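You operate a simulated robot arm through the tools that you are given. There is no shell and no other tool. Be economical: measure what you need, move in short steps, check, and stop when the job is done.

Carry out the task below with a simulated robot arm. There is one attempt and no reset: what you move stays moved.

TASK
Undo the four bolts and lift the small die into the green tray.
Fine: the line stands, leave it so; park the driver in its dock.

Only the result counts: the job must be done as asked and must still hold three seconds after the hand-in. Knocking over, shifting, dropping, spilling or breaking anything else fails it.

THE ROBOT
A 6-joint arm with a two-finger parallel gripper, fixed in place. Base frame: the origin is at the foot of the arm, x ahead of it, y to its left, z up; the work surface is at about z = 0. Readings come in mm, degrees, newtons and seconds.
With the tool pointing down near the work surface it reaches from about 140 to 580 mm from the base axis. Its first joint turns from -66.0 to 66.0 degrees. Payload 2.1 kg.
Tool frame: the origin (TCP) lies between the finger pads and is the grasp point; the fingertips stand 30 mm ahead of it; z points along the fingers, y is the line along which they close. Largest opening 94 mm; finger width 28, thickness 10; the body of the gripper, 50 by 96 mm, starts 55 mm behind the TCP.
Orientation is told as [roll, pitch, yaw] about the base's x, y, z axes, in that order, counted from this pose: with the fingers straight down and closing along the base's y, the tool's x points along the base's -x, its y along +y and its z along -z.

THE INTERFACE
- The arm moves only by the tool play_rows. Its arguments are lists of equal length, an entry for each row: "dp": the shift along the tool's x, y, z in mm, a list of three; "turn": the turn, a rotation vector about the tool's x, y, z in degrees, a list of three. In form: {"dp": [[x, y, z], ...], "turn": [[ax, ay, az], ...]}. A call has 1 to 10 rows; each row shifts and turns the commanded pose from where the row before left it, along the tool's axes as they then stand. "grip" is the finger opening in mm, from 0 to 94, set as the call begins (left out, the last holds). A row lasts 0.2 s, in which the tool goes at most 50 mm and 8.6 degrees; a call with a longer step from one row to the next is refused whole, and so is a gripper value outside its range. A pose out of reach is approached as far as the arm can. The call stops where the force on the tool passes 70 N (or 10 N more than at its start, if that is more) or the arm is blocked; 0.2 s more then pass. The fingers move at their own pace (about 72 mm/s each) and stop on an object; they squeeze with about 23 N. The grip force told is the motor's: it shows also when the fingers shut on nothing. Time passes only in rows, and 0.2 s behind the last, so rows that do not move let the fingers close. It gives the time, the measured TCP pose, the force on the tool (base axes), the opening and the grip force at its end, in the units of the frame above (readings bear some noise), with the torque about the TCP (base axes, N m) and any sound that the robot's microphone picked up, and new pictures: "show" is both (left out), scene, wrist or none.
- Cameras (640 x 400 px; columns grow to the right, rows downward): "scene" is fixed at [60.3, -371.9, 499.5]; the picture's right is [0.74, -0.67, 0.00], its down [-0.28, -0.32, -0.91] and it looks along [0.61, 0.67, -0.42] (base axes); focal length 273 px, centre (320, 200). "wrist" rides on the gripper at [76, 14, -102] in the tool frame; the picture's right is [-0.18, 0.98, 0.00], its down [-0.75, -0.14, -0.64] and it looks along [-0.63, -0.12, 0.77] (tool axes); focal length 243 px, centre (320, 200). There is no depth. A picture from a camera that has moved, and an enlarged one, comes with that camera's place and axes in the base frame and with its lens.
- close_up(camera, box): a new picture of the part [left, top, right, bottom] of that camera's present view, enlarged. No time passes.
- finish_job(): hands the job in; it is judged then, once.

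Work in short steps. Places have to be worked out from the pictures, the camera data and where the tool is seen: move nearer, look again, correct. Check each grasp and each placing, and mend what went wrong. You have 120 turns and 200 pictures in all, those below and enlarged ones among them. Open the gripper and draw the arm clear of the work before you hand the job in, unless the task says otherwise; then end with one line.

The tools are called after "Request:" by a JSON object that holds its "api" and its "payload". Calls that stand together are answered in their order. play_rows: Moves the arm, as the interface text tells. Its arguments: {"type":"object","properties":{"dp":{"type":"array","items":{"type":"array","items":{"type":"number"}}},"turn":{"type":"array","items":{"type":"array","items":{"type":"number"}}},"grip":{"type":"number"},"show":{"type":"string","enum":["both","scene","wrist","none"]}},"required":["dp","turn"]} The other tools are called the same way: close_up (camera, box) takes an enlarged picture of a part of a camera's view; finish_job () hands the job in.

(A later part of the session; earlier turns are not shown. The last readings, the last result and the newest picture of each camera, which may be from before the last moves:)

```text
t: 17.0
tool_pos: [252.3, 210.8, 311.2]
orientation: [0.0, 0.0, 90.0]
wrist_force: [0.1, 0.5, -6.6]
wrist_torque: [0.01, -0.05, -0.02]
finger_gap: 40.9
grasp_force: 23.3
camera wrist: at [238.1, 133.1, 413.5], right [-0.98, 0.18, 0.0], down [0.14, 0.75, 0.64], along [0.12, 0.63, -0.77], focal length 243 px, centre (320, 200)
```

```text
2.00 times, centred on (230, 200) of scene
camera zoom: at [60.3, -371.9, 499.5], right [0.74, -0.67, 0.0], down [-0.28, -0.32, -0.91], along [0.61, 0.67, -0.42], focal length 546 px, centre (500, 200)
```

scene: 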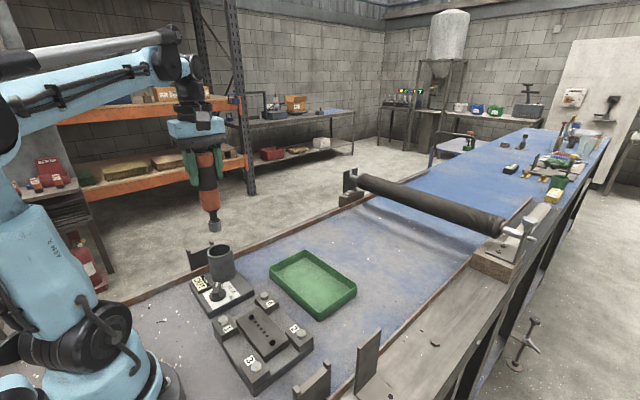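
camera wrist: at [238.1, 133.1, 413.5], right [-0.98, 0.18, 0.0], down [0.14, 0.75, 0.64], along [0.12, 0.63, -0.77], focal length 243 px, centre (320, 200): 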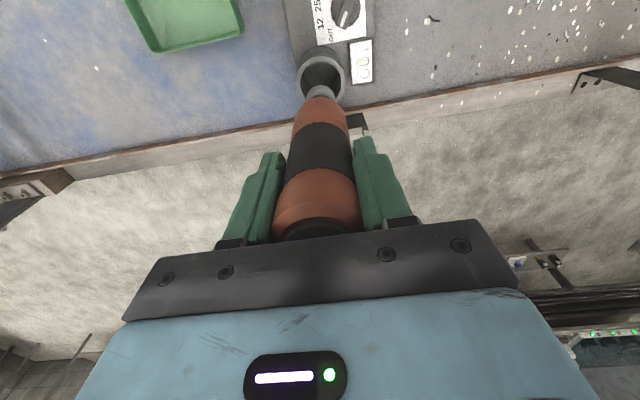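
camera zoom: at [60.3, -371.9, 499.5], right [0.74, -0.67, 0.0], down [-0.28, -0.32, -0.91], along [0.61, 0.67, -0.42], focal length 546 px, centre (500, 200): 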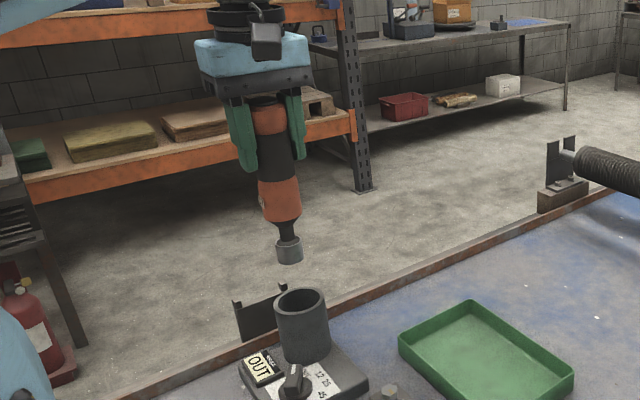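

The driver with its socket tip is held straight; tip ≈154 mm below TCP. Bolts estimated at x≈182/281, y≈57/-75, head top z≈42. I move above bolt 4.

Request:
{"api": "play_rows", "payload": {"dp": [[38, -7, 0], [38, -7, 0], [38, -7, 0], [39, -7, 0], [0, 0, 30], [0, 0, 30]], "turn": [[0, 0, 0], [0, 0, 0], [0, 0, 0], [0, 0, 0], [0, 0, 0], [0, 0, 0]]}}

Request:
{"api": "close_up", "payload": {"camera": "wrist", "box": [240, 20, 400, 140]}}

Request:
{"api": "close_up", "payload": {"camera": "scene", "box": [190, 200, 350, 360]}}

```text
t: 18.4
tool_pos: [278.4, 56.0, 249.4]
orientation: [-0.1, 0.0, 90.0]
wrist_force: [0.4, 0.1, -5.8]
wrist_torque: [-0.01, 0.0, 0.01]
finger_gap: 40.8
grasp_force: 23.3
camera wrist: at [265.2, -20.3, 352.6], right [-0.98, 0.18, 0.0], down [0.14, 0.75, 0.64], along [0.12, 0.63, -0.77], focal length 243 px, centre (320, 200)
```

scene: 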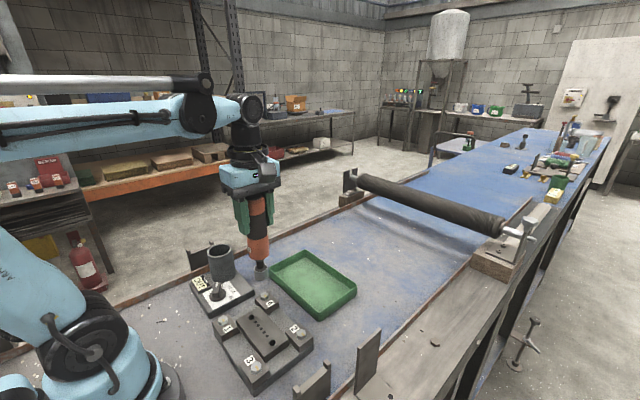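
wrist: 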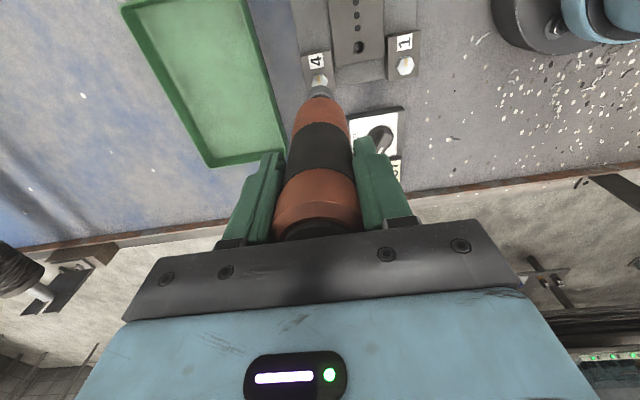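

```text
3.33 times, centred on (320, 80) of wrist
camera zoom: at [265.2, -20.3, 352.6], right [-0.98, 0.18, 0.0], down [0.14, 0.75, 0.64], along [0.12, 0.63, -0.77], focal length 809 px, centre (320, 600)
```

zoom: 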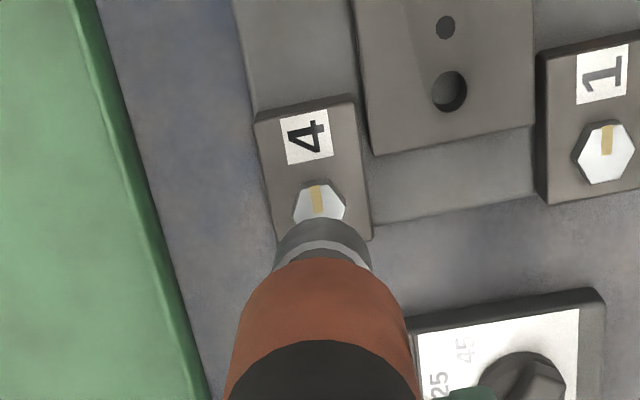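

```text
2.50 times, centred on (270, 280) of scene
camera zoom: at [60.3, -371.9, 499.5], right [0.74, -0.67, 0.0], down [-0.28, -0.32, -0.91], along [0.61, 0.67, -0.42], focal length 683 px, centre (445, 0)
```

zoom: 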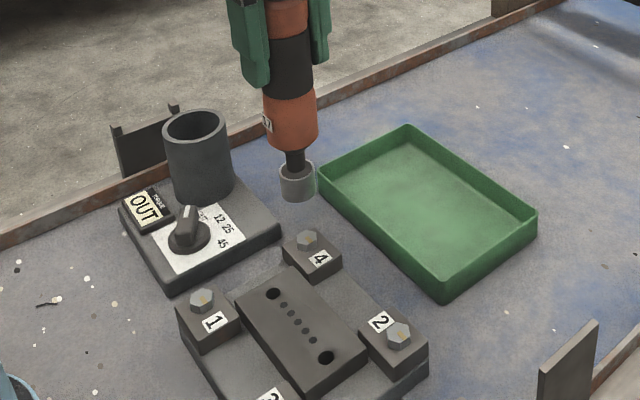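

Offsets: bolt 4 about +2 mm in x and −1 mm in y from the socket. I correct and lower to ~10 mm above the head.

Request:
{"api": "play_rows", "payload": {"dp": [[1, -2, 20], [0, 0, 20]], "turn": [[0, 0, 0], [0, 0, 0]]}}

Request:
{"api": "close_up", "payload": {"camera": "wrist", "box": [270, 40, 370, 120]}}

Request:
{"api": "close_up", "payload": {"camera": "scene", "box": [220, 240, 310, 320]}}

```text
t: 19.0
tool_pos: [279.7, 56.4, 211.4]
orientation: [0.0, 0.0, 90.1]
wrist_force: [0.3, 0.1, -5.9]
wrist_torque: [0.05, 0.01, -0.04]
finger_gap: 40.8
grasp_force: 23.1
camera wrist: at [267.1, -20.1, 313.7], right [-0.98, 0.18, 0.0], down [0.14, 0.75, 0.64], along [0.12, 0.63, -0.77], focal length 243 px, centre (320, 200)
```

scene: 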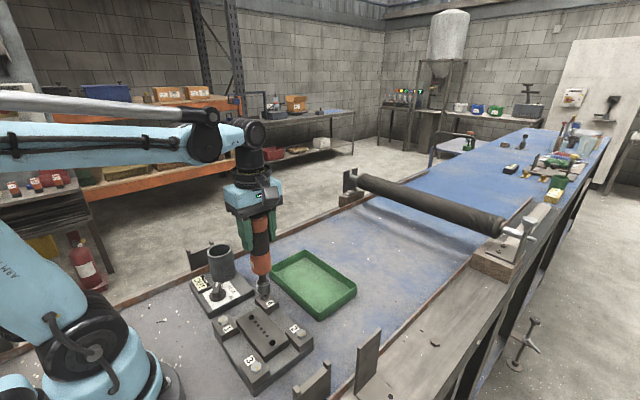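
wrist: 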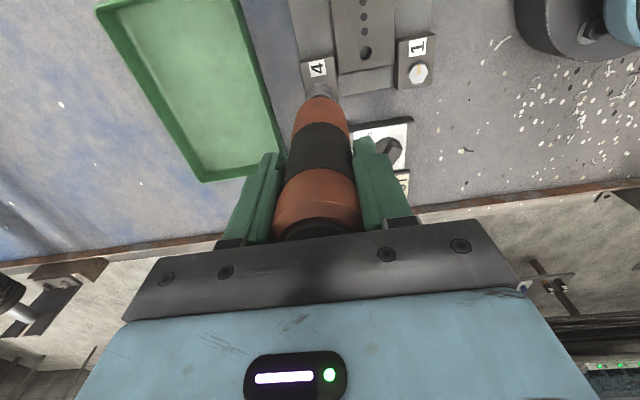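

```text
5.00 times, centred on (320, 80) of wrist
camera zoom: at [267.1, -20.1, 313.7], right [-0.98, 0.18, 0.0], down [0.14, 0.75, 0.64], along [0.12, 0.63, -0.77], focal length 1213 px, centre (320, 800)
```

zoom: 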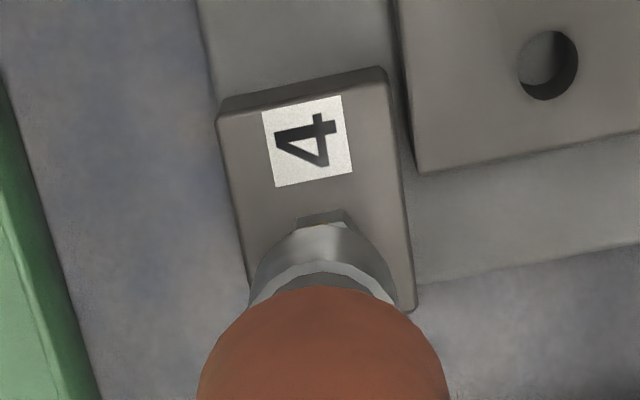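

```text
5.00 times, centred on (265, 280) of scene
camera zoom: at [60.3, -371.9, 499.5], right [0.74, -0.67, 0.0], down [-0.28, -0.32, -0.91], along [0.61, 0.67, -0.42], focal length 1366 px, centre (595, -200)
```

zoom: 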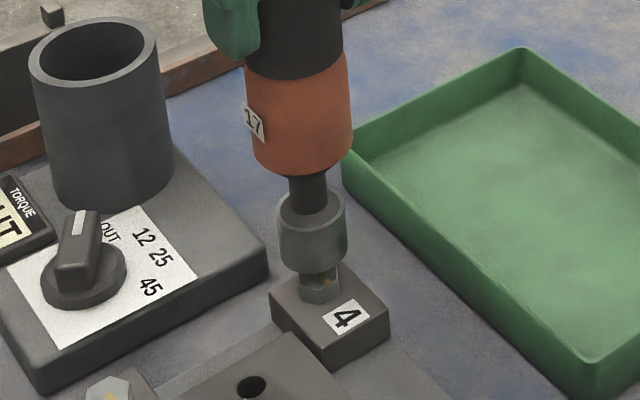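

Scene view: bolt is ~3 mm toward −y of the socket axis. I correct and lower gently until contact.

Request:
{"api": "play_rows", "payload": {"dp": [[2.7, 0, 0], [0, 0, 4], [0, 0, 3], [0, 0, 2], [0, 0, 2]], "turn": [[0, 0, 0], [0, 0, 0], [0, 0, 0], [0, 0, 0], [0, 0, 0]], "show": "scene"}}

Request:
{"api": "close_up", "payload": {"camera": "scene", "box": [220, 240, 310, 320]}}

```text
t: 20.2
tool_pos: [280.6, 54.0, 201.3]
orientation: [0.0, 0.0, 90.0]
wrist_force: [-0.5, -0.1, -4.9]
wrist_torque: [-0.01, -0.01, 0.03]
finger_gap: 41.0
grasp_force: 22.8
```

scene: 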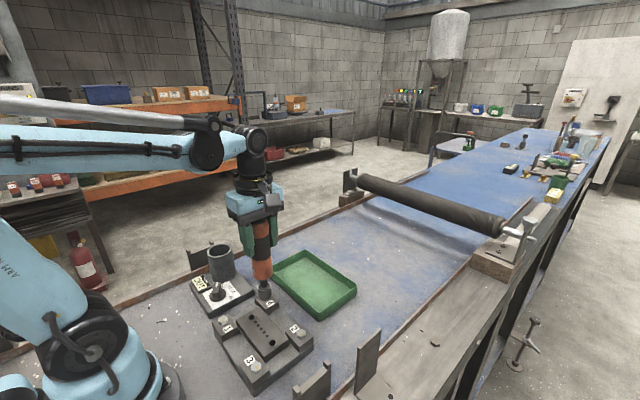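

```text
5.00 times, centred on (265, 280) of scene
camera zoom: at [60.3, -371.9, 499.5], right [0.74, -0.67, 0.0], down [-0.28, -0.32, -0.91], along [0.61, 0.67, -0.42], focal length 1366 px, centre (595, -200)
```

zoom: 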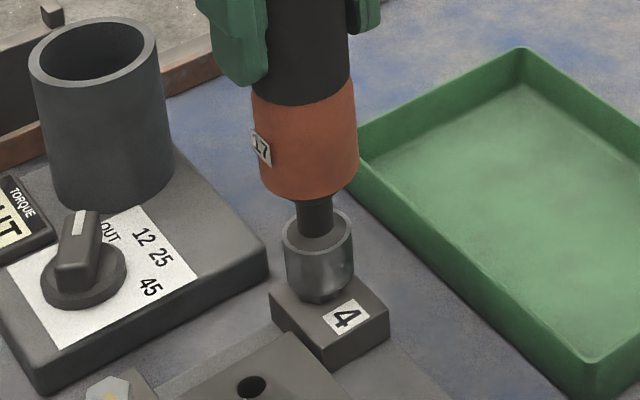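

Nearly over the head; I continue down in 1 mm steps, watching force and sound.

Request:
{"api": "play_rows", "payload": {"dp": [[0, 0, 1.5], [0, 0, 1.5], [0, 0, 1.5], [0, 0, 1.5]], "turn": [[0, 0, 0], [0, 0, 0], [0, 0, 0], [0, 0, 0]], "show": "scene"}}

Request:
{"api": "close_up", "payload": {"camera": "scene", "box": [220, 240, 310, 320]}}

```text
t: 21.2
tool_pos: [281.7, 52.0, 193.4]
orientation: [0.0, 0.0, 90.0]
wrist_force: [0.1, 1.0, -6.9]
wrist_torque: [0.0, -0.02, -0.01]
finger_gap: 41.2
grasp_force: 23.2
```

scene: 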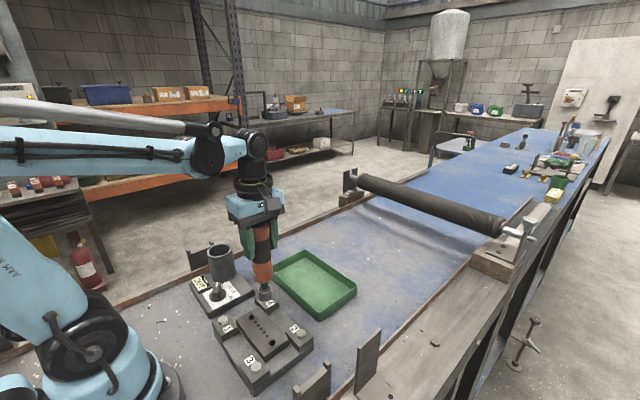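

```text
5.00 times, centred on (265, 280) of scene
camera zoom: at [60.3, -371.9, 499.5], right [0.74, -0.67, 0.0], down [-0.28, -0.32, -0.91], along [0.61, 0.67, -0.42], focal length 1366 px, centre (595, -200)
```

zoom: 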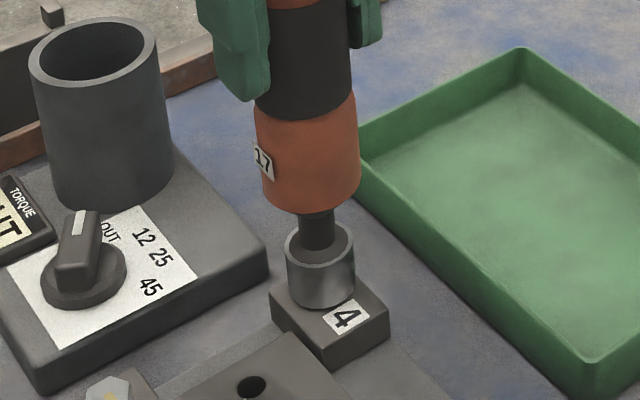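

The socket has slid over the head with no resistance. I press further.

Request:
{"api": "play_rows", "payload": {"dp": [[0, 0, 1.5], [0, 0, 1.5], [0, 0, 1.5], [0, 0, 0], [0, 0, 0]], "turn": [[0, 0, 0], [0, 0, 0], [0, 0, 0], [0, 0, 0], [0, 0, 0]], "show": "scene"}}

Request:
{"api": "close_up", "payload": {"camera": "scene", "box": [220, 240, 310, 320]}}

```text
t: 22.4
tool_pos: [280.4, 51.7, 190.3]
orientation: [0.0, 0.0, 90.0]
wrist_force: [-3.1, -0.2, 22.3]
wrist_torque: [0.03, 0.55, 0.0]
finger_gap: 40.6
grasp_force: 23.6
```

scene: 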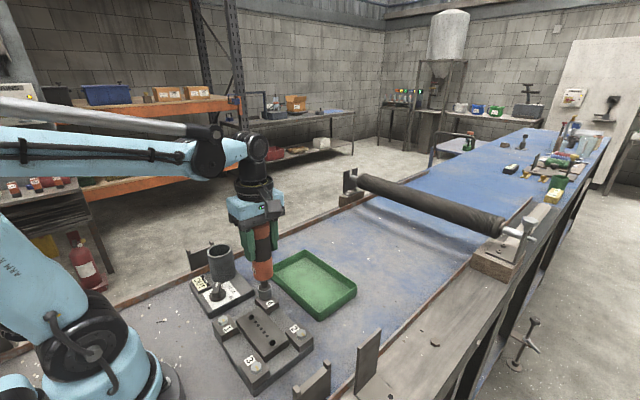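

```text
5.00 times, centred on (265, 280) of scene
camera zoom: at [60.2, -371.9, 499.5], right [0.74, -0.67, 0.0], down [-0.28, -0.31, -0.91], along [0.61, 0.67, -0.42], focal length 1366 px, centre (595, -200)
```

zoom: 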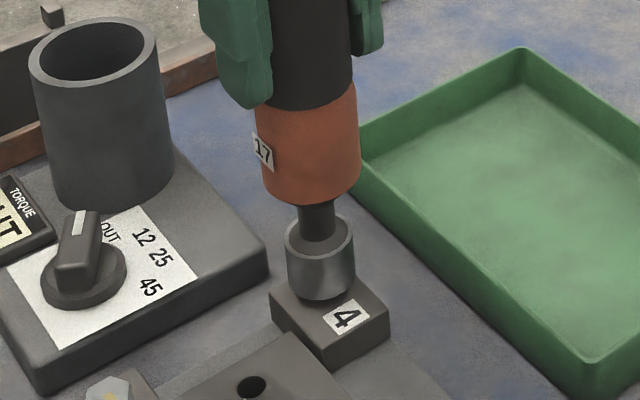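

Force rose to ~28 N and the socket seems to have risen — perhaps the bolt is backing out. I hold still a second and look.

Request:
{"api": "play_rows", "payload": {"dp": [[0, 0, 0], [0, 0, 0], [0, 0, 0], [0, 0, 0], [0, 0, 0]], "turn": [[0, 0, 0], [0, 0, 0], [0, 0, 0], [0, 0, 0], [0, 0, 0]], "show": "none"}}

Request:
{"api": "close_up", "payload": {"camera": "scene", "box": [220, 240, 310, 320]}}

Request:
{"api": "close_up", "payload": {"camera": "wrist", "box": [240, 40, 400, 240]}}

```text
t: 23.6
tool_pos: [281.9, 52.0, 189.6]
orientation: [0.0, 0.1, 90.0]
wrist_force: [-4.7, 0.0, 20.2]
wrist_torque: [-0.03, 0.6, 0.01]
finger_gap: 40.9
grasp_force: 22.8
```

```text
5.00 times, centred on (265, 280) of scene
camera zoom: at [60.2, -371.9, 499.5], right [0.74, -0.67, 0.0], down [-0.28, -0.31, -0.91], along [0.61, 0.67, -0.42], focal length 1366 px, centre (595, -200)
```

zoom: 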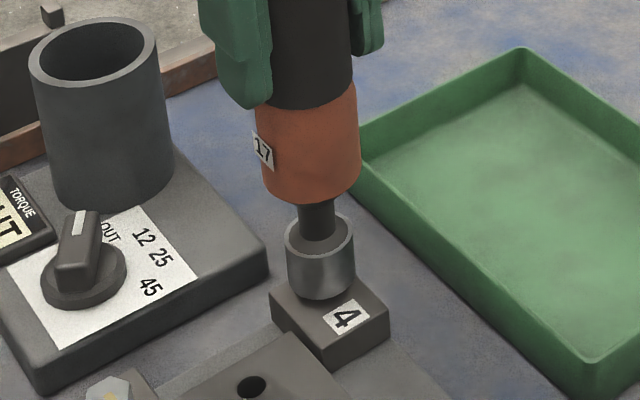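

```text
2.00 times, centred on (320, 140) of wrist
camera zoom: at [267.8, -24.0, 292.2], right [-0.98, 0.18, 0.0], down [0.14, 0.75, 0.64], along [0.12, 0.63, -0.77], focal length 485 px, centre (320, 320)
```

zoom: 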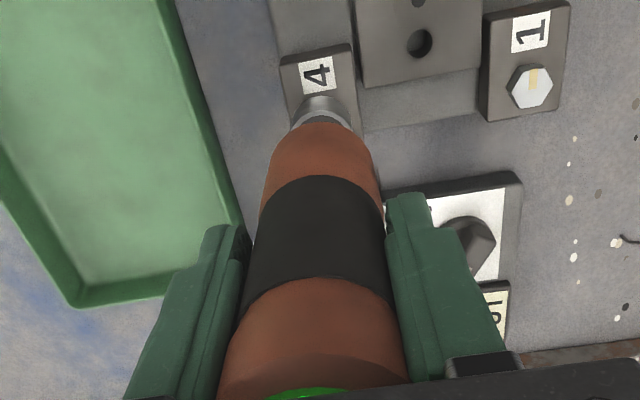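

The driver's end cap has lit green — likely "done". I lift to check bolt 4.

Request:
{"api": "play_rows", "payload": {"dp": [[0, 0, -8], [0, 0, -15], [0, 0, -15], [0, 0, -15]], "turn": [[0, 0, 0], [0, 0, 0], [0, 0, 0], [0, 0, 0]]}}

Request:
{"api": "close_up", "payload": {"camera": "scene", "box": [190, 220, 330, 360]}}

Request:
{"api": "close_up", "payload": {"camera": "wrist", "box": [240, 20, 440, 240]}}

```text
t: 24.6
tool_pos: [281.7, 51.7, 242.3]
orientation: [0.0, 0.0, 89.9]
wrist_force: [-0.2, -0.9, -6.4]
wrist_torque: [-0.01, -0.02, 0.0]
finger_gap: 41.0
grasp_force: 23.2
camera wrist: at [268.4, -25.1, 345.9], right [-0.98, 0.18, 0.0], down [0.14, 0.75, 0.64], along [0.12, 0.63, -0.77], focal length 243 px, centre (320, 200)
```

scene: 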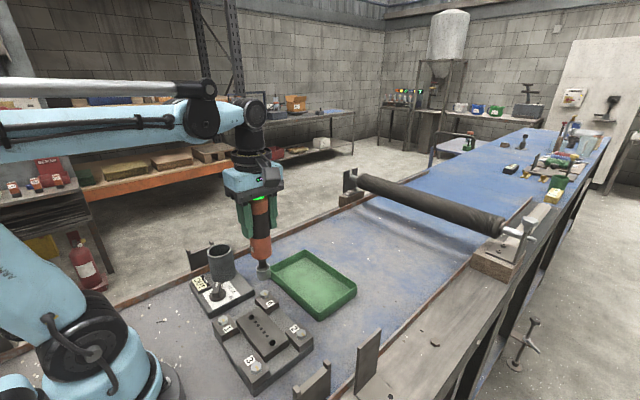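
wrist: 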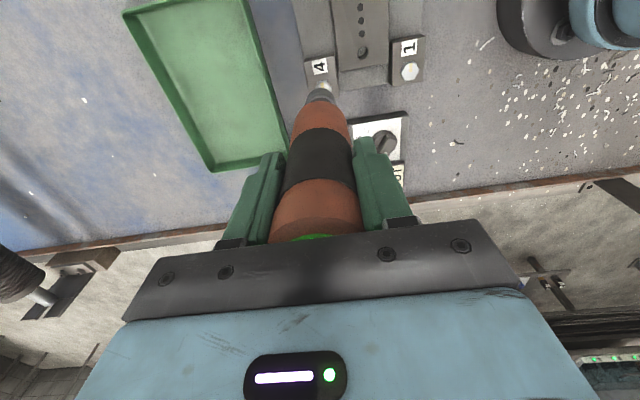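

```text
2.86 times, centred on (260, 290) of scene
camera zoom: at [60.3, -371.9, 499.5], right [0.74, -0.67, 0.0], down [-0.28, -0.32, -0.91], along [0.61, 0.67, -0.42], focal length 781 px, centre (491, -57)
```

zoom: 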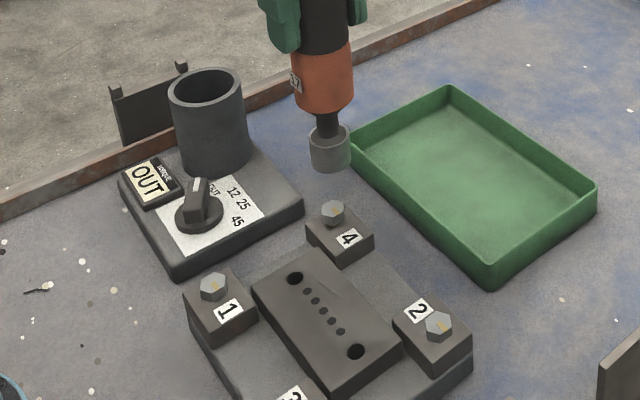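

```text
1.82 times, centred on (340, 130) of wrist
camera zoom: at [268.4, -25.1, 345.9], right [-0.98, 0.18, 0.0], down [0.14, 0.75, 0.64], along [0.12, 0.63, -0.77], focal length 441 px, centre (284, 327)
```

zoom: 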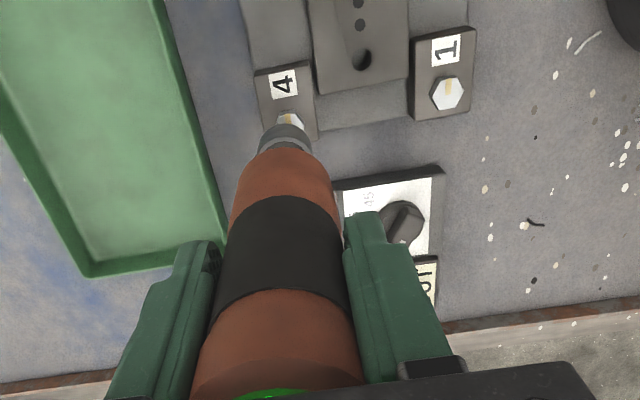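

Request:
{"api": "close_up", "payload": {"camera": "scene", "box": [240, 270, 310, 320]}}

Request:
{"api": "close_up", "payload": {"camera": "scene", "box": [200, 300, 330, 400]}}

```text
8.00 times, centred on (275, 295) of scene
camera zoom: at [60.3, -371.9, 499.5], right [0.74, -0.67, 0.0], down [-0.28, -0.32, -0.91], along [0.61, 0.67, -0.42], focal length 2186 px, centre (680, -560)
```

zoom: 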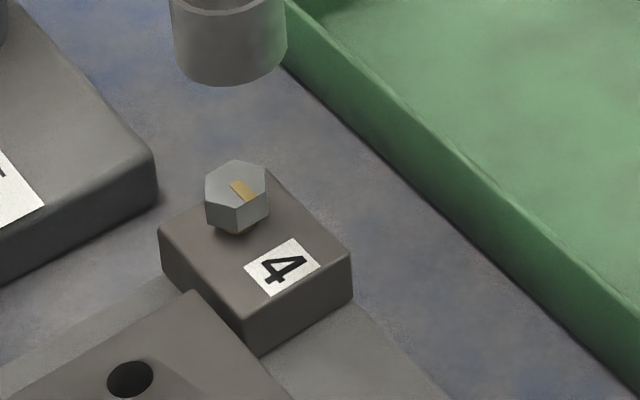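

```text
4.00 times, centred on (265, 350) of scene
camera zoom: at [60.3, -371.9, 499.5], right [0.74, -0.67, 0.0], down [-0.28, -0.32, -0.91], along [0.61, 0.67, -0.42], focal length 1093 px, centre (540, -400)
```

zoom: 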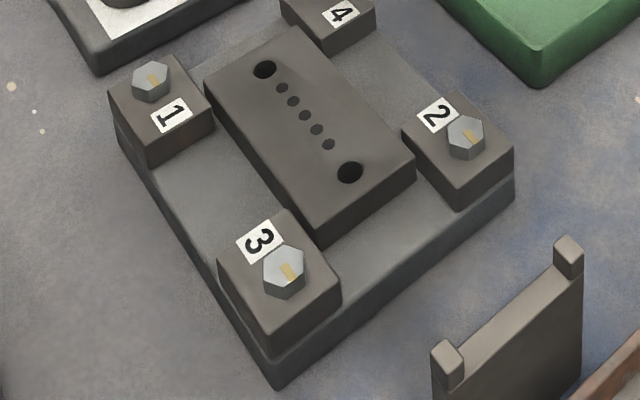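

Bolt 4 is raised and turned: undone. Next bolt 1, about 98 mm toward −x.

Request:
{"api": "play_rows", "payload": {"dp": [[-1, 33, 0], [-1, 33, 0], [0, 32, 0], [0, 0, 20]], "turn": [[0, 0, 0], [0, 0, 0], [0, 0, 0], [0, 0, 0]]}}

Request:
{"api": "close_up", "payload": {"camera": "wrist", "box": [270, 40, 370, 120]}}

Request:
{"api": "close_up", "payload": {"camera": "scene", "box": [190, 270, 280, 350]}}

```text
t: 25.6
tool_pos: [181.3, 53.5, 222.4]
orientation: [0.0, 0.0, 90.0]
wrist_force: [-0.4, 0.3, -5.8]
wrist_torque: [0.0, 0.03, 0.0]
finger_gap: 40.9
grasp_force: 22.4
camera wrist: at [168.3, -22.6, 325.3], right [-0.98, 0.18, 0.0], down [0.14, 0.75, 0.64], along [0.12, 0.63, -0.77], focal length 243 px, centre (320, 200)
```

scene: 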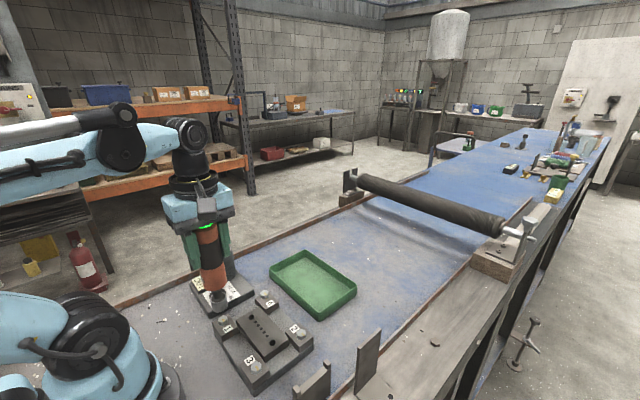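
wrist: 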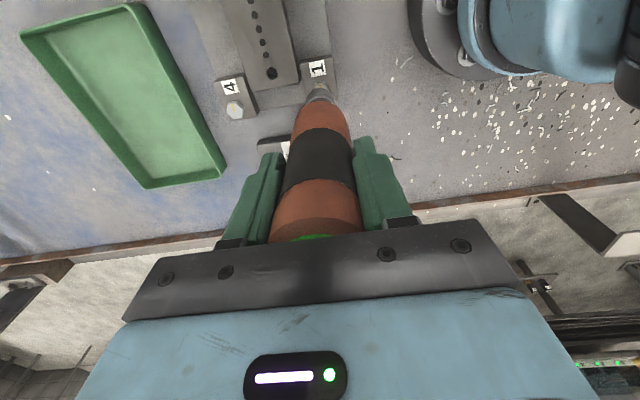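

```text
5.00 times, centred on (320, 80) of wrist
camera zoom: at [168.3, -22.6, 325.3], right [-0.98, 0.18, 0.0], down [0.14, 0.75, 0.64], along [0.12, 0.63, -0.77], focal length 1213 px, centre (320, 800)
```

zoom: 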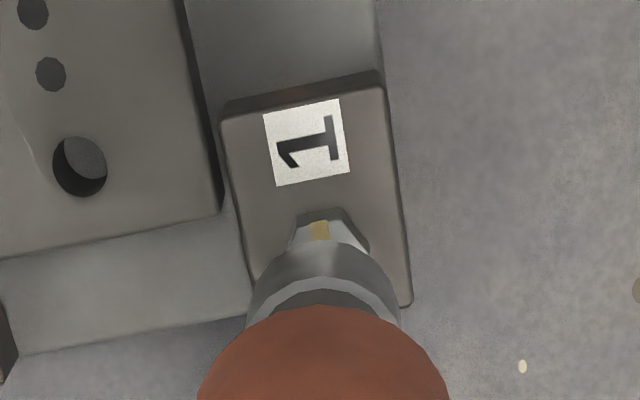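

```text
5.00 times, centred on (235, 310) of scene
camera zoom: at [60.3, -371.9, 499.5], right [0.74, -0.67, 0.0], down [-0.28, -0.32, -0.91], along [0.61, 0.67, -0.42], focal length 1366 px, centre (745, -350)
```

zoom: 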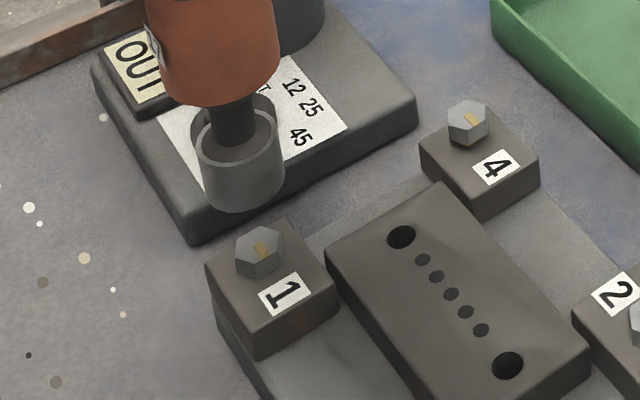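

Bolt appears ~1 mm −x and ~3 mm −y of the socket. I shift and lower to near contact.

Request:
{"api": "play_rows", "payload": {"dp": [[2.5, 0.8, 0], [0, 0, 9], [0, 0, 6]], "turn": [[0, 0, 0], [0, 0, 0], [0, 0, 0]], "show": "none"}}

Request:
{"api": "close_up", "payload": {"camera": "wrist", "box": [270, 40, 370, 120]}}

Request:
{"api": "close_up", "payload": {"camera": "scene", "box": [190, 270, 280, 350]}}

```text
t: 26.4
tool_pos: [182.0, 51.3, 207.5]
orientation: [0.0, 0.0, 90.0]
wrist_force: [0.6, -0.1, -6.3]
wrist_torque: [0.01, -0.03, 0.01]
finger_gap: 41.1
grasp_force: 22.9
```

```text
5.00 times, centred on (320, 80) of wrist
camera zoom: at [168.5, -23.9, 309.9], right [-0.98, 0.18, 0.0], down [0.14, 0.75, 0.64], along [0.12, 0.63, -0.77], focal length 1213 px, centre (320, 800)
```

zoom: 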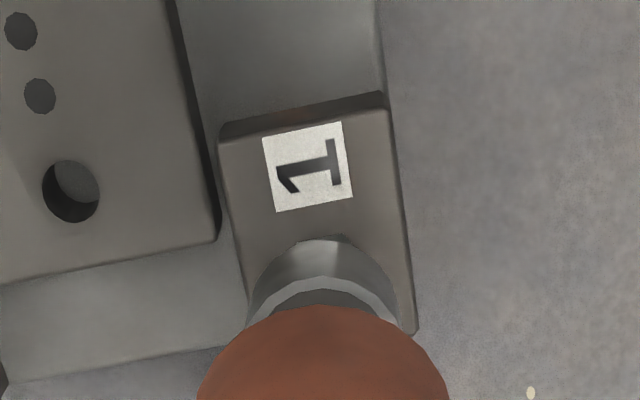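

```text
5.00 times, centred on (235, 310) of scene
camera zoom: at [60.3, -371.9, 499.5], right [0.74, -0.67, 0.0], down [-0.28, -0.32, -0.91], along [0.61, 0.67, -0.42], focal length 1366 px, centre (745, -350)
```

zoom: 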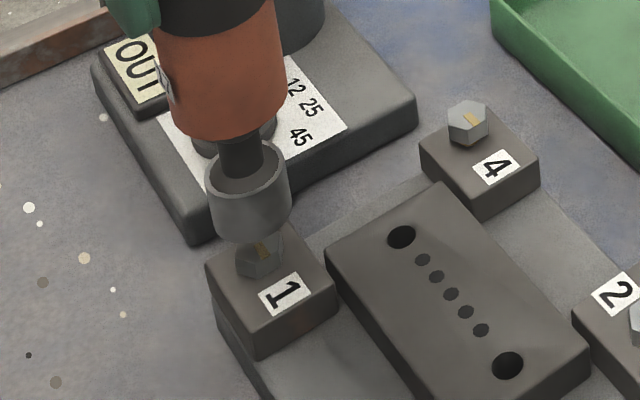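

Residual about 1.5 mm in −y; I correct and descend onto the head.

Request:
{"api": "play_rows", "payload": {"dp": [[1.5, 0.4, 0], [0, 0, 4], [0, 0, 3], [0, 0, 2], [0, 0, 1.5], [0, 0, 1.5]], "turn": [[0, 0, 0], [0, 0, 0], [0, 0, 0], [0, 0, 0], [0, 0, 0], [0, 0, 0]], "show": "none"}}

Request:
{"api": "close_up", "payload": {"camera": "scene", "box": [190, 270, 280, 350]}}

```text
t: 27.8
tool_pos: [180.2, 50.9, 195.9]
orientation: [0.0, -0.1, 90.0]
wrist_force: [-0.2, -0.7, -6.3]
wrist_torque: [0.03, 0.0, 0.03]
finger_gap: 40.9
grasp_force: 23.1
```

```text
5.00 times, centred on (235, 310) of scene
camera zoom: at [60.3, -371.9, 499.5], right [0.74, -0.67, 0.0], down [-0.28, -0.32, -0.91], along [0.61, 0.67, -0.42], focal length 1366 px, centre (745, -350)
```

zoom: 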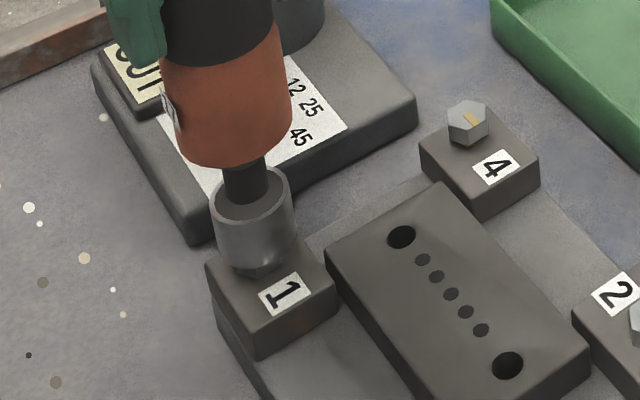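

Going over nicely; I continue to press down.

Request:
{"api": "play_rows", "payload": {"dp": [[0, 0, 1.5], [0, 0, 1.5], [0, 0, 1.5], [0, 0, 1.5], [0, 0, 0], [0, 0, 0]], "turn": [[0, 0, 0], [0, 0, 0], [0, 0, 0], [0, 0, 0], [0, 0, 0], [0, 0, 0]], "show": "none"}}

Request:
{"api": "close_up", "payload": {"camera": "scene", "box": [170, 210, 290, 350]}}

```text
t: 29.2
tool_pos: [182.7, 49.9, 190.6]
orientation: [0.0, 0.0, 90.0]
wrist_force: [0.3, 0.0, -5.4]
wrist_torque: [0.01, -0.01, -0.01]
finger_gap: 40.9
grasp_force: 23.2
```

```text
2.86 times, centred on (230, 280) of scene
camera zoom: at [60.3, -371.9, 499.5], right [0.74, -0.67, 0.0], down [-0.28, -0.32, -0.91], along [0.61, 0.67, -0.42], focal length 781 px, centre (577, -29)
```

zoom: 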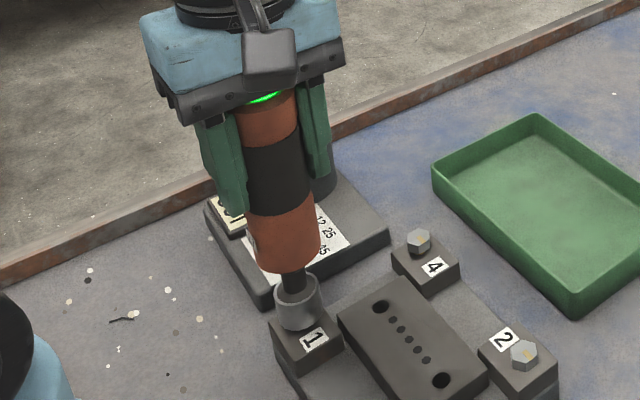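

Over the head, no axial force yet; I press a few mm more.

Request:
{"api": "play_rows", "payload": {"dp": [[0, 0, 1.5], [0, 0, 1.5], [0, 0, 1], [0, 0, 0], [0, 0, 0]], "turn": [[0, 0, 0], [0, 0, 0], [0, 0, 0], [0, 0, 0], [0, 0, 0]], "show": "none"}}

Request:
{"api": "close_up", "payload": {"camera": "scene", "box": [170, 210, 290, 350]}}

```text
t: 30.4
tool_pos: [181.1, 49.9, 185.9]
orientation: [0.0, 0.0, 90.0]
wrist_force: [0.1, 0.6, -5.6]
wrist_torque: [0.01, 0.01, -0.01]
finger_gap: 41.0
grasp_force: 22.6
```

```text
2.86 times, centred on (230, 280) of scene
camera zoom: at [60.3, -371.9, 499.5], right [0.74, -0.67, 0.0], down [-0.28, -0.32, -0.91], along [0.61, 0.67, -0.42], focal length 781 px, centre (577, -29)
```

zoom: 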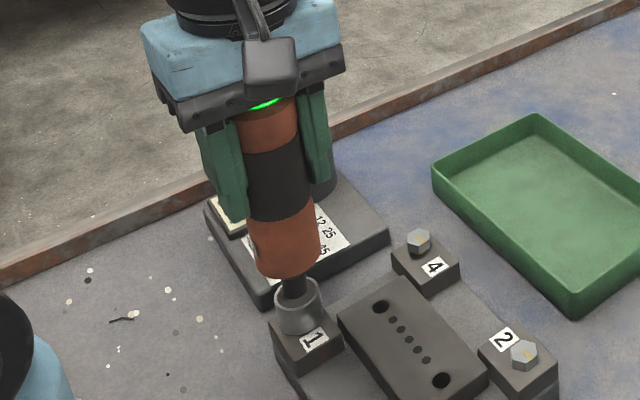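

The spring nose is being compressed; I keep pressing.

Request:
{"api": "play_rows", "payload": {"dp": [[0, 0, 1.5], [0, 0, 1.5], [0, 0, 0], [0, 0, 0]], "turn": [[0, 0, 0], [0, 0, 0], [0, 0, 0], [0, 0, 0]], "show": "none"}}

Request:
{"api": "close_up", "payload": {"camera": "scene", "box": [190, 270, 280, 350]}}

```text
t: 31.4
tool_pos: [182.2, 50.0, 183.6]
orientation: [0.0, 0.0, 89.9]
wrist_force: [-3.3, 0.9, 22.6]
wrist_torque: [0.07, 0.45, 0.0]
finger_gap: 41.0
grasp_force: 23.2
```

```text
5.00 times, centred on (235, 310) of scene
camera zoom: at [60.2, -371.9, 499.5], right [0.74, -0.67, 0.0], down [-0.28, -0.31, -0.91], along [0.61, 0.67, -0.42], focal length 1366 px, centre (745, -350)
```

zoom: 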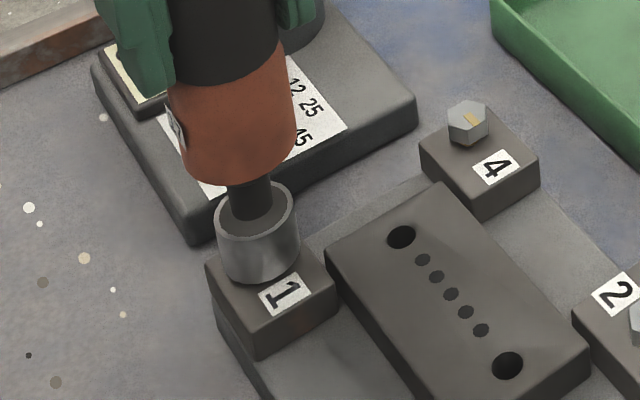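

Same signature as bolt 4. I lift and check.

Request:
{"api": "play_rows", "payload": {"dp": [[0, 0, 0], [0, 0, 0], [0, 0, -10], [0, 0, -15], [0, 0, -15], [0, 0, -15]], "turn": [[0, 0, 0], [0, 0, 0], [0, 0, 0], [0, 0, 0], [0, 0, 0], [0, 0, 0]], "show": "none"}}

Request:
{"api": "close_up", "payload": {"camera": "scene", "box": [170, 200, 330, 390]}}

Request:
{"api": "close_up", "payload": {"camera": "scene", "box": [200, 300, 270, 350]}}

```text
t: 32.8
tool_pos: [184.0, 50.3, 238.9]
orientation: [0.0, 0.0, 90.0]
wrist_force: [-0.6, -0.5, -5.1]
wrist_torque: [-0.03, -0.03, -0.01]
finger_gap: 41.1
grasp_force: 22.9
```

```text
2.11 times, centred on (250, 295) of scene
camera zoom: at [60.3, -371.9, 499.5], right [0.74, -0.67, 0.0], down [-0.28, -0.32, -0.91], along [0.61, 0.67, -0.42], focal length 575 px, centre (467, 0)
```

zoom: 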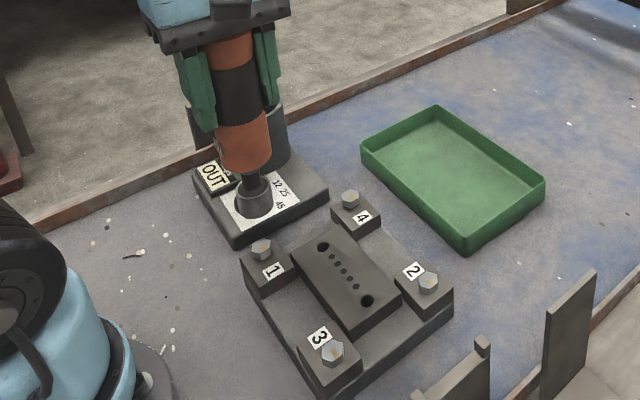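

```text
8.00 times, centred on (235, 325) of scene
camera zoom: at [60.3, -371.9, 499.5], right [0.74, -0.67, 0.0], down [-0.28, -0.32, -0.91], along [0.61, 0.67, -0.42], focal length 2186 px, centre (1000, -800)
```

zoom: 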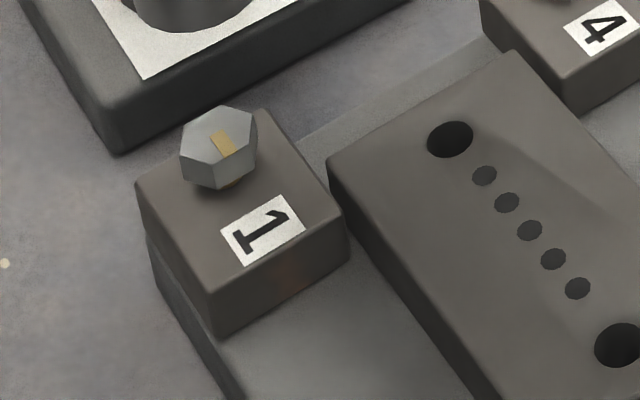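

Bolt 1 is up. Next bolt 3, about 131 mm toward −y.

Request:
{"api": "play_rows", "payload": {"dp": [[44, 0, 0], [44, 0, 0], [42, 0, 0]], "turn": [[0, 0, 0], [0, 0, 0], [0, 0, 0]]}}

Request:
{"api": "close_up", "payload": {"camera": "wrist", "box": [270, 40, 370, 120]}}

Request:
{"api": "close_up", "payload": {"camera": "scene", "box": [210, 310, 300, 390]}}

```text
t: 33.6
tool_pos: [184.2, -80.8, 237.9]
orientation: [0.0, 0.0, 90.0]
wrist_force: [-0.6, 0.1, -6.4]
wrist_torque: [0.0, 0.03, -0.03]
finger_gap: 41.1
grasp_force: 23.1
camera wrist: at [170.5, -157.5, 340.6], right [-0.98, 0.18, 0.0], down [0.14, 0.75, 0.64], along [0.12, 0.63, -0.77], focal length 243 px, centre (320, 200)
```

scene: 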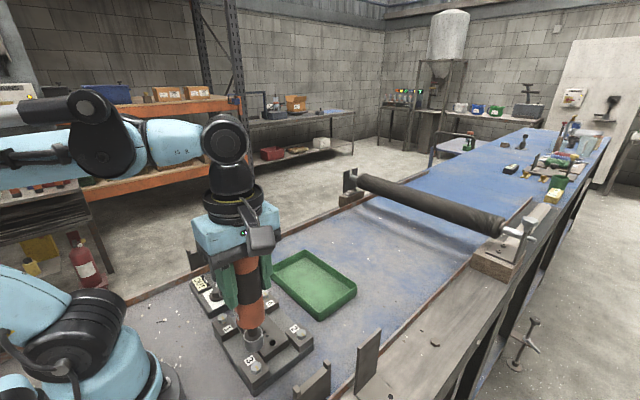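
wrist: 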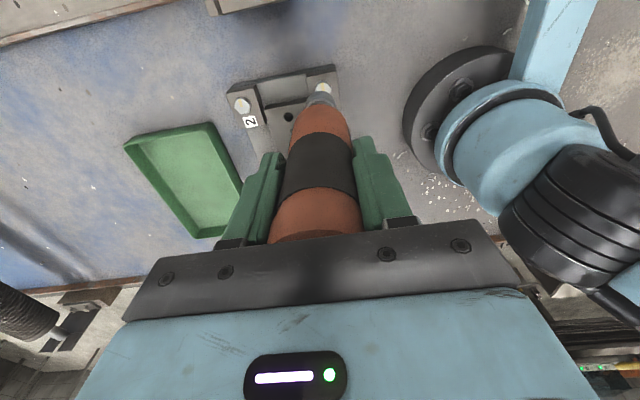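

```text
5.00 times, centred on (320, 80) of wrist
camera zoom: at [170.5, -157.5, 340.6], right [-0.98, 0.18, 0.0], down [0.14, 0.75, 0.64], along [0.12, 0.63, -0.77], focal length 1213 px, centre (320, 800)
```

zoom: 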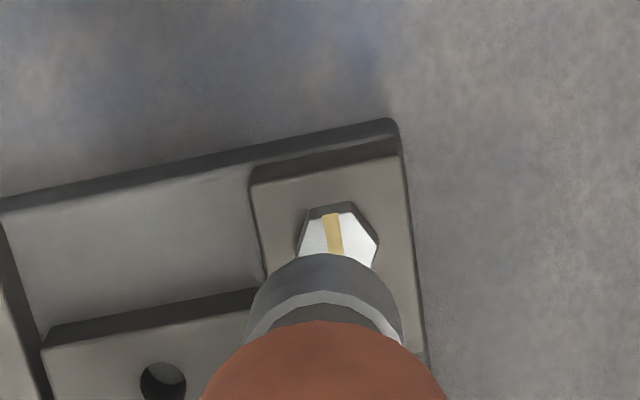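

```text
5.00 times, centred on (255, 350) of scene
camera zoom: at [60.3, -371.8, 499.4], right [0.74, -0.67, 0.0], down [-0.28, -0.32, -0.91], along [0.61, 0.67, -0.42], focal length 1366 px, centre (645, -550)
```

zoom: 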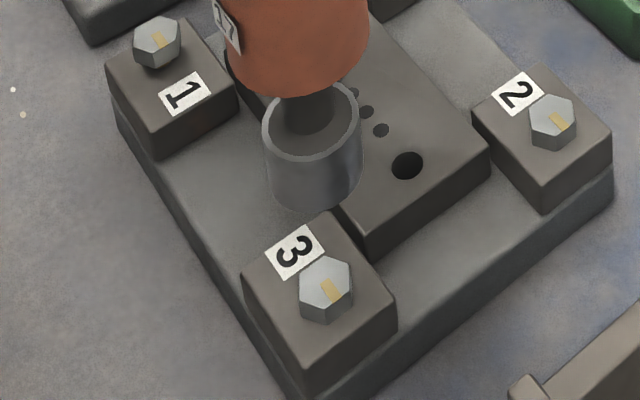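

Bolt is ~2 mm toward −x and ~1 mm −y. I correct, lower and recheck.

Request:
{"api": "play_rows", "payload": {"dp": [[1, 2.2, 0], [0, 0, 18], [0, 0, 12]], "turn": [[0, 0, 0], [0, 0, 0], [0, 0, 0]], "show": "none"}}

Request:
{"api": "close_up", "payload": {"camera": "wrist", "box": [270, 40, 370, 120]}}

Request:
{"api": "close_up", "payload": {"camera": "scene", "box": [210, 310, 300, 390]}}

```text
t: 34.4
tool_pos: [180.5, -80.6, 207.4]
orientation: [-0.1, -0.1, 90.0]
wrist_force: [0.2, 0.6, -6.2]
wrist_torque: [-0.02, 0.06, -0.01]
finger_gap: 40.7
grasp_force: 23.1
```

```text
5.00 times, centred on (320, 80) of wrist
camera zoom: at [167.1, -157.4, 309.3], right [-0.98, 0.18, 0.0], down [0.14, 0.75, 0.64], along [0.12, 0.63, -0.77], focal length 1213 px, centre (320, 800)
```

zoom: 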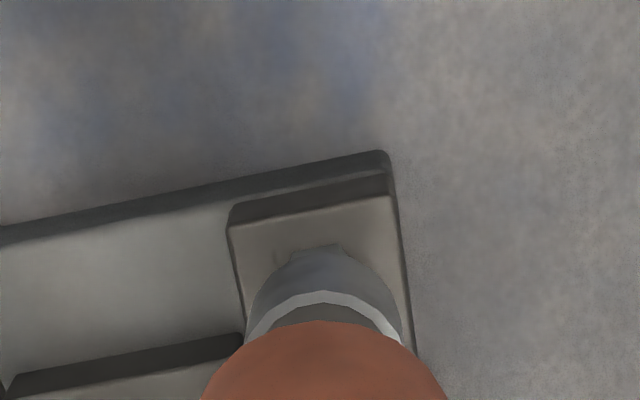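

```text
5.00 times, centred on (255, 350) of scene
camera zoom: at [60.3, -371.9, 499.4], right [0.74, -0.67, 0.0], down [-0.28, -0.31, -0.91], along [0.61, 0.67, -0.42], focal length 1366 px, centre (645, -550)
```

zoom: 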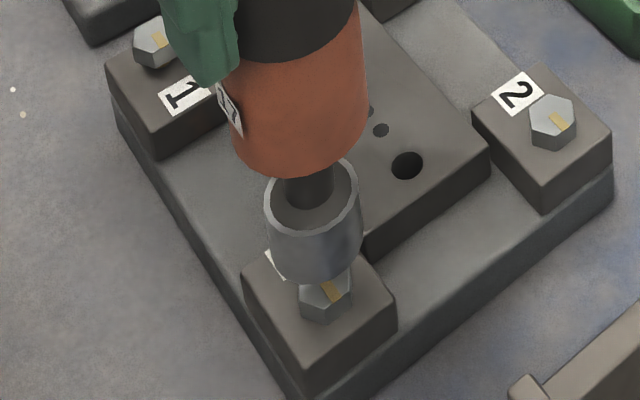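

Now only −y residual (~2 mm). I correct and descend with the same profile.

Request:
{"api": "play_rows", "payload": {"dp": [[2.2, 0, 0], [0, 0, 4], [0, 0, 3], [0, 0, 2], [0, 0, 1.5], [0, 0, 1.5]], "turn": [[0, 0, 0], [0, 0, 0], [0, 0, 0], [0, 0, 0], [0, 0, 0], [0, 0, 0]], "show": "none"}}

Request:
{"api": "close_up", "payload": {"camera": "scene", "box": [210, 310, 300, 390]}}

```text
t: 35.8
tool_pos: [179.6, -82.8, 196.0]
orientation: [0.1, 0.0, 90.0]
wrist_force: [0.1, 0.0, -6.0]
wrist_torque: [0.01, 0.0, -0.03]
finger_gap: 40.8
grasp_force: 22.9
```

```text
5.00 times, centred on (255, 350) of scene
camera zoom: at [60.3, -371.9, 499.4], right [0.74, -0.67, 0.0], down [-0.28, -0.31, -0.91], along [0.61, 0.67, -0.42], focal length 1366 px, centre (645, -550)
```

zoom: 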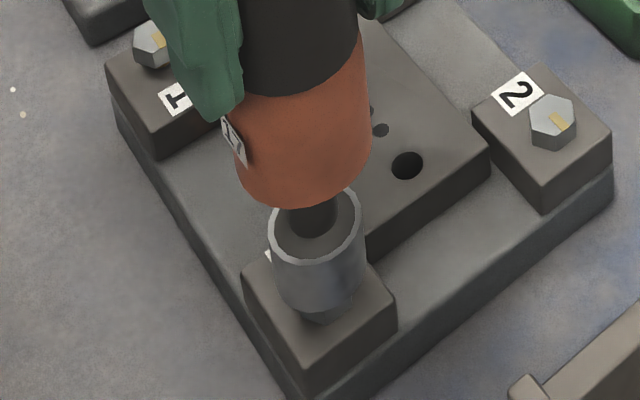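

Slightly left still; nudge +1 mm x and press on.

Request:
{"api": "play_rows", "payload": {"dp": [[0, -1, 0], [0, 0, 1.5], [0, 0, 1.5], [0, 0, 1.5], [0, 0, 1.5], [0, 0, 1.5]], "turn": [[0, 0, 0], [0, 0, 0], [0, 0, 0], [0, 0, 0], [0, 0, 0], [0, 0, 0]], "show": "none"}}

Request:
{"api": "close_up", "payload": {"camera": "scene", "box": [210, 310, 300, 390]}}

```text
t: 37.2
tool_pos: [180.8, -82.6, 188.5]
orientation: [0.0, 0.1, 89.9]
wrist_force: [0.2, -0.5, -5.1]
wrist_torque: [0.0, -0.01, 0.03]
finger_gap: 41.2
grasp_force: 22.8
```

```text
5.00 times, centred on (255, 350) of scene
camera zoom: at [60.3, -371.9, 499.4], right [0.74, -0.67, 0.0], down [-0.28, -0.31, -0.91], along [0.61, 0.67, -0.42], focal length 1366 px, centre (645, -550)
```

zoom: 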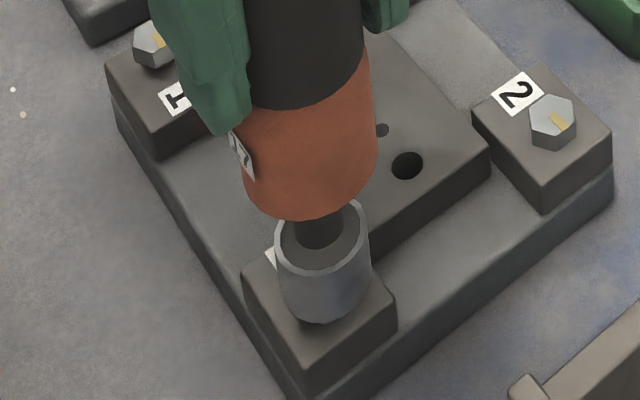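

Engaged; press further until it runs.

Request:
{"api": "play_rows", "payload": {"dp": [[0, 0, 1.5], [0, 0, 1.5], [0, 0, 1.5], [0, 0, 0.7], [0, 0, 0], [0, 0, 0], [0, 0, 0]], "turn": [[0, 0, 0], [0, 0, 0], [0, 0, 0], [0, 0, 0], [0, 0, 0], [0, 0, 0], [0, 0, 0]], "show": "none"}}

Request:
{"api": "close_up", "payload": {"camera": "scene", "box": [210, 310, 300, 390]}}

```text
t: 38.8
tool_pos: [180.2, -82.8, 183.5]
orientation: [0.1, 0.0, 90.1]
wrist_force: [-0.4, 0.6, -5.7]
wrist_torque: [-0.03, 0.0, 0.0]
finger_gap: 41.0
grasp_force: 22.8
```

```text
5.00 times, centred on (255, 350) of scene
camera zoom: at [60.3, -371.9, 499.4], right [0.74, -0.67, 0.0], down [-0.28, -0.31, -0.91], along [0.61, 0.67, -0.42], focal length 1366 px, centre (645, -550)
```

zoom: 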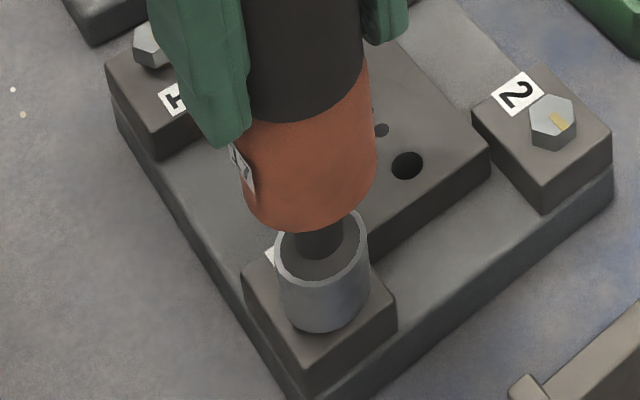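

Request:
{"api": "play_rows", "payload": {"dp": [[0, 0, 1.2], [0, 0, 1.2], [0, 0, 1.2], [0, 0, 0], [0, 0, 0]], "turn": [[0, 0, 0], [0, 0, 0], [0, 0, 0], [0, 0, 0], [0, 0, 0]], "show": "none"}}

Request:
{"api": "close_up", "payload": {"camera": "scene", "box": [210, 310, 300, 390]}}

```text
t: 40.0
tool_pos: [180.7, -82.0, 181.0]
orientation: [0.0, 0.0, 90.0]
wrist_force: [-0.5, 0.5, -5.7]
wrist_torque: [0.0, -0.04, -0.02]
finger_gap: 40.9
grasp_force: 22.9
```

```text
5.00 times, centred on (255, 350) of scene
camera zoom: at [60.3, -371.9, 499.4], right [0.74, -0.67, 0.0], down [-0.28, -0.31, -0.91], along [0.61, 0.67, -0.42], focal length 1366 px, centre (645, -550)
```

zoom: 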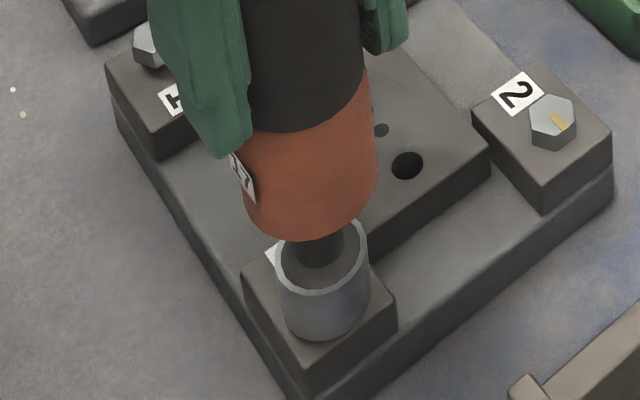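

No resistance yet; continue slowly.

Request:
{"api": "play_rows", "payload": {"dp": [[0, 0, 1.2], [0, 0, 1.2], [0, 0, 1.2], [0, 0, 0], [0, 0, 0]], "turn": [[0, 0, 0], [0, 0, 0], [0, 0, 0], [0, 0, 0], [0, 0, 0]], "show": "none"}}

Request:
{"api": "close_up", "payload": {"camera": "scene", "box": [210, 310, 300, 390]}}

```text
t: 41.1
tool_pos: [182.1, -82.3, 180.5]
orientation: [0.3, -0.1, 90.0]
wrist_force: [-2.0, 1.7, 33.2]
wrist_torque: [0.22, 0.28, 0.0]
finger_gap: 40.8
grasp_force: 22.7
stopped in row 5: the force on the tool passed its limit at 76 N (the readings are from after the stop); the commanded pose is now the measured one
```

```text
5.00 times, centred on (255, 350) of scene
camera zoom: at [60.2, -371.8, 499.5], right [0.74, -0.67, 0.0], down [-0.28, -0.32, -0.91], along [0.61, 0.67, -0.42], focal length 1366 px, centre (645, -550)
```

zoom: 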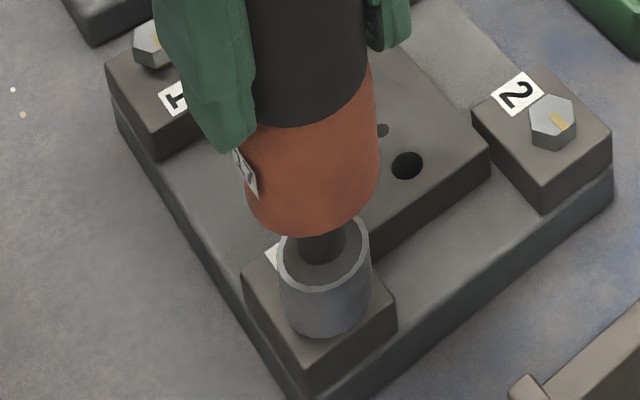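

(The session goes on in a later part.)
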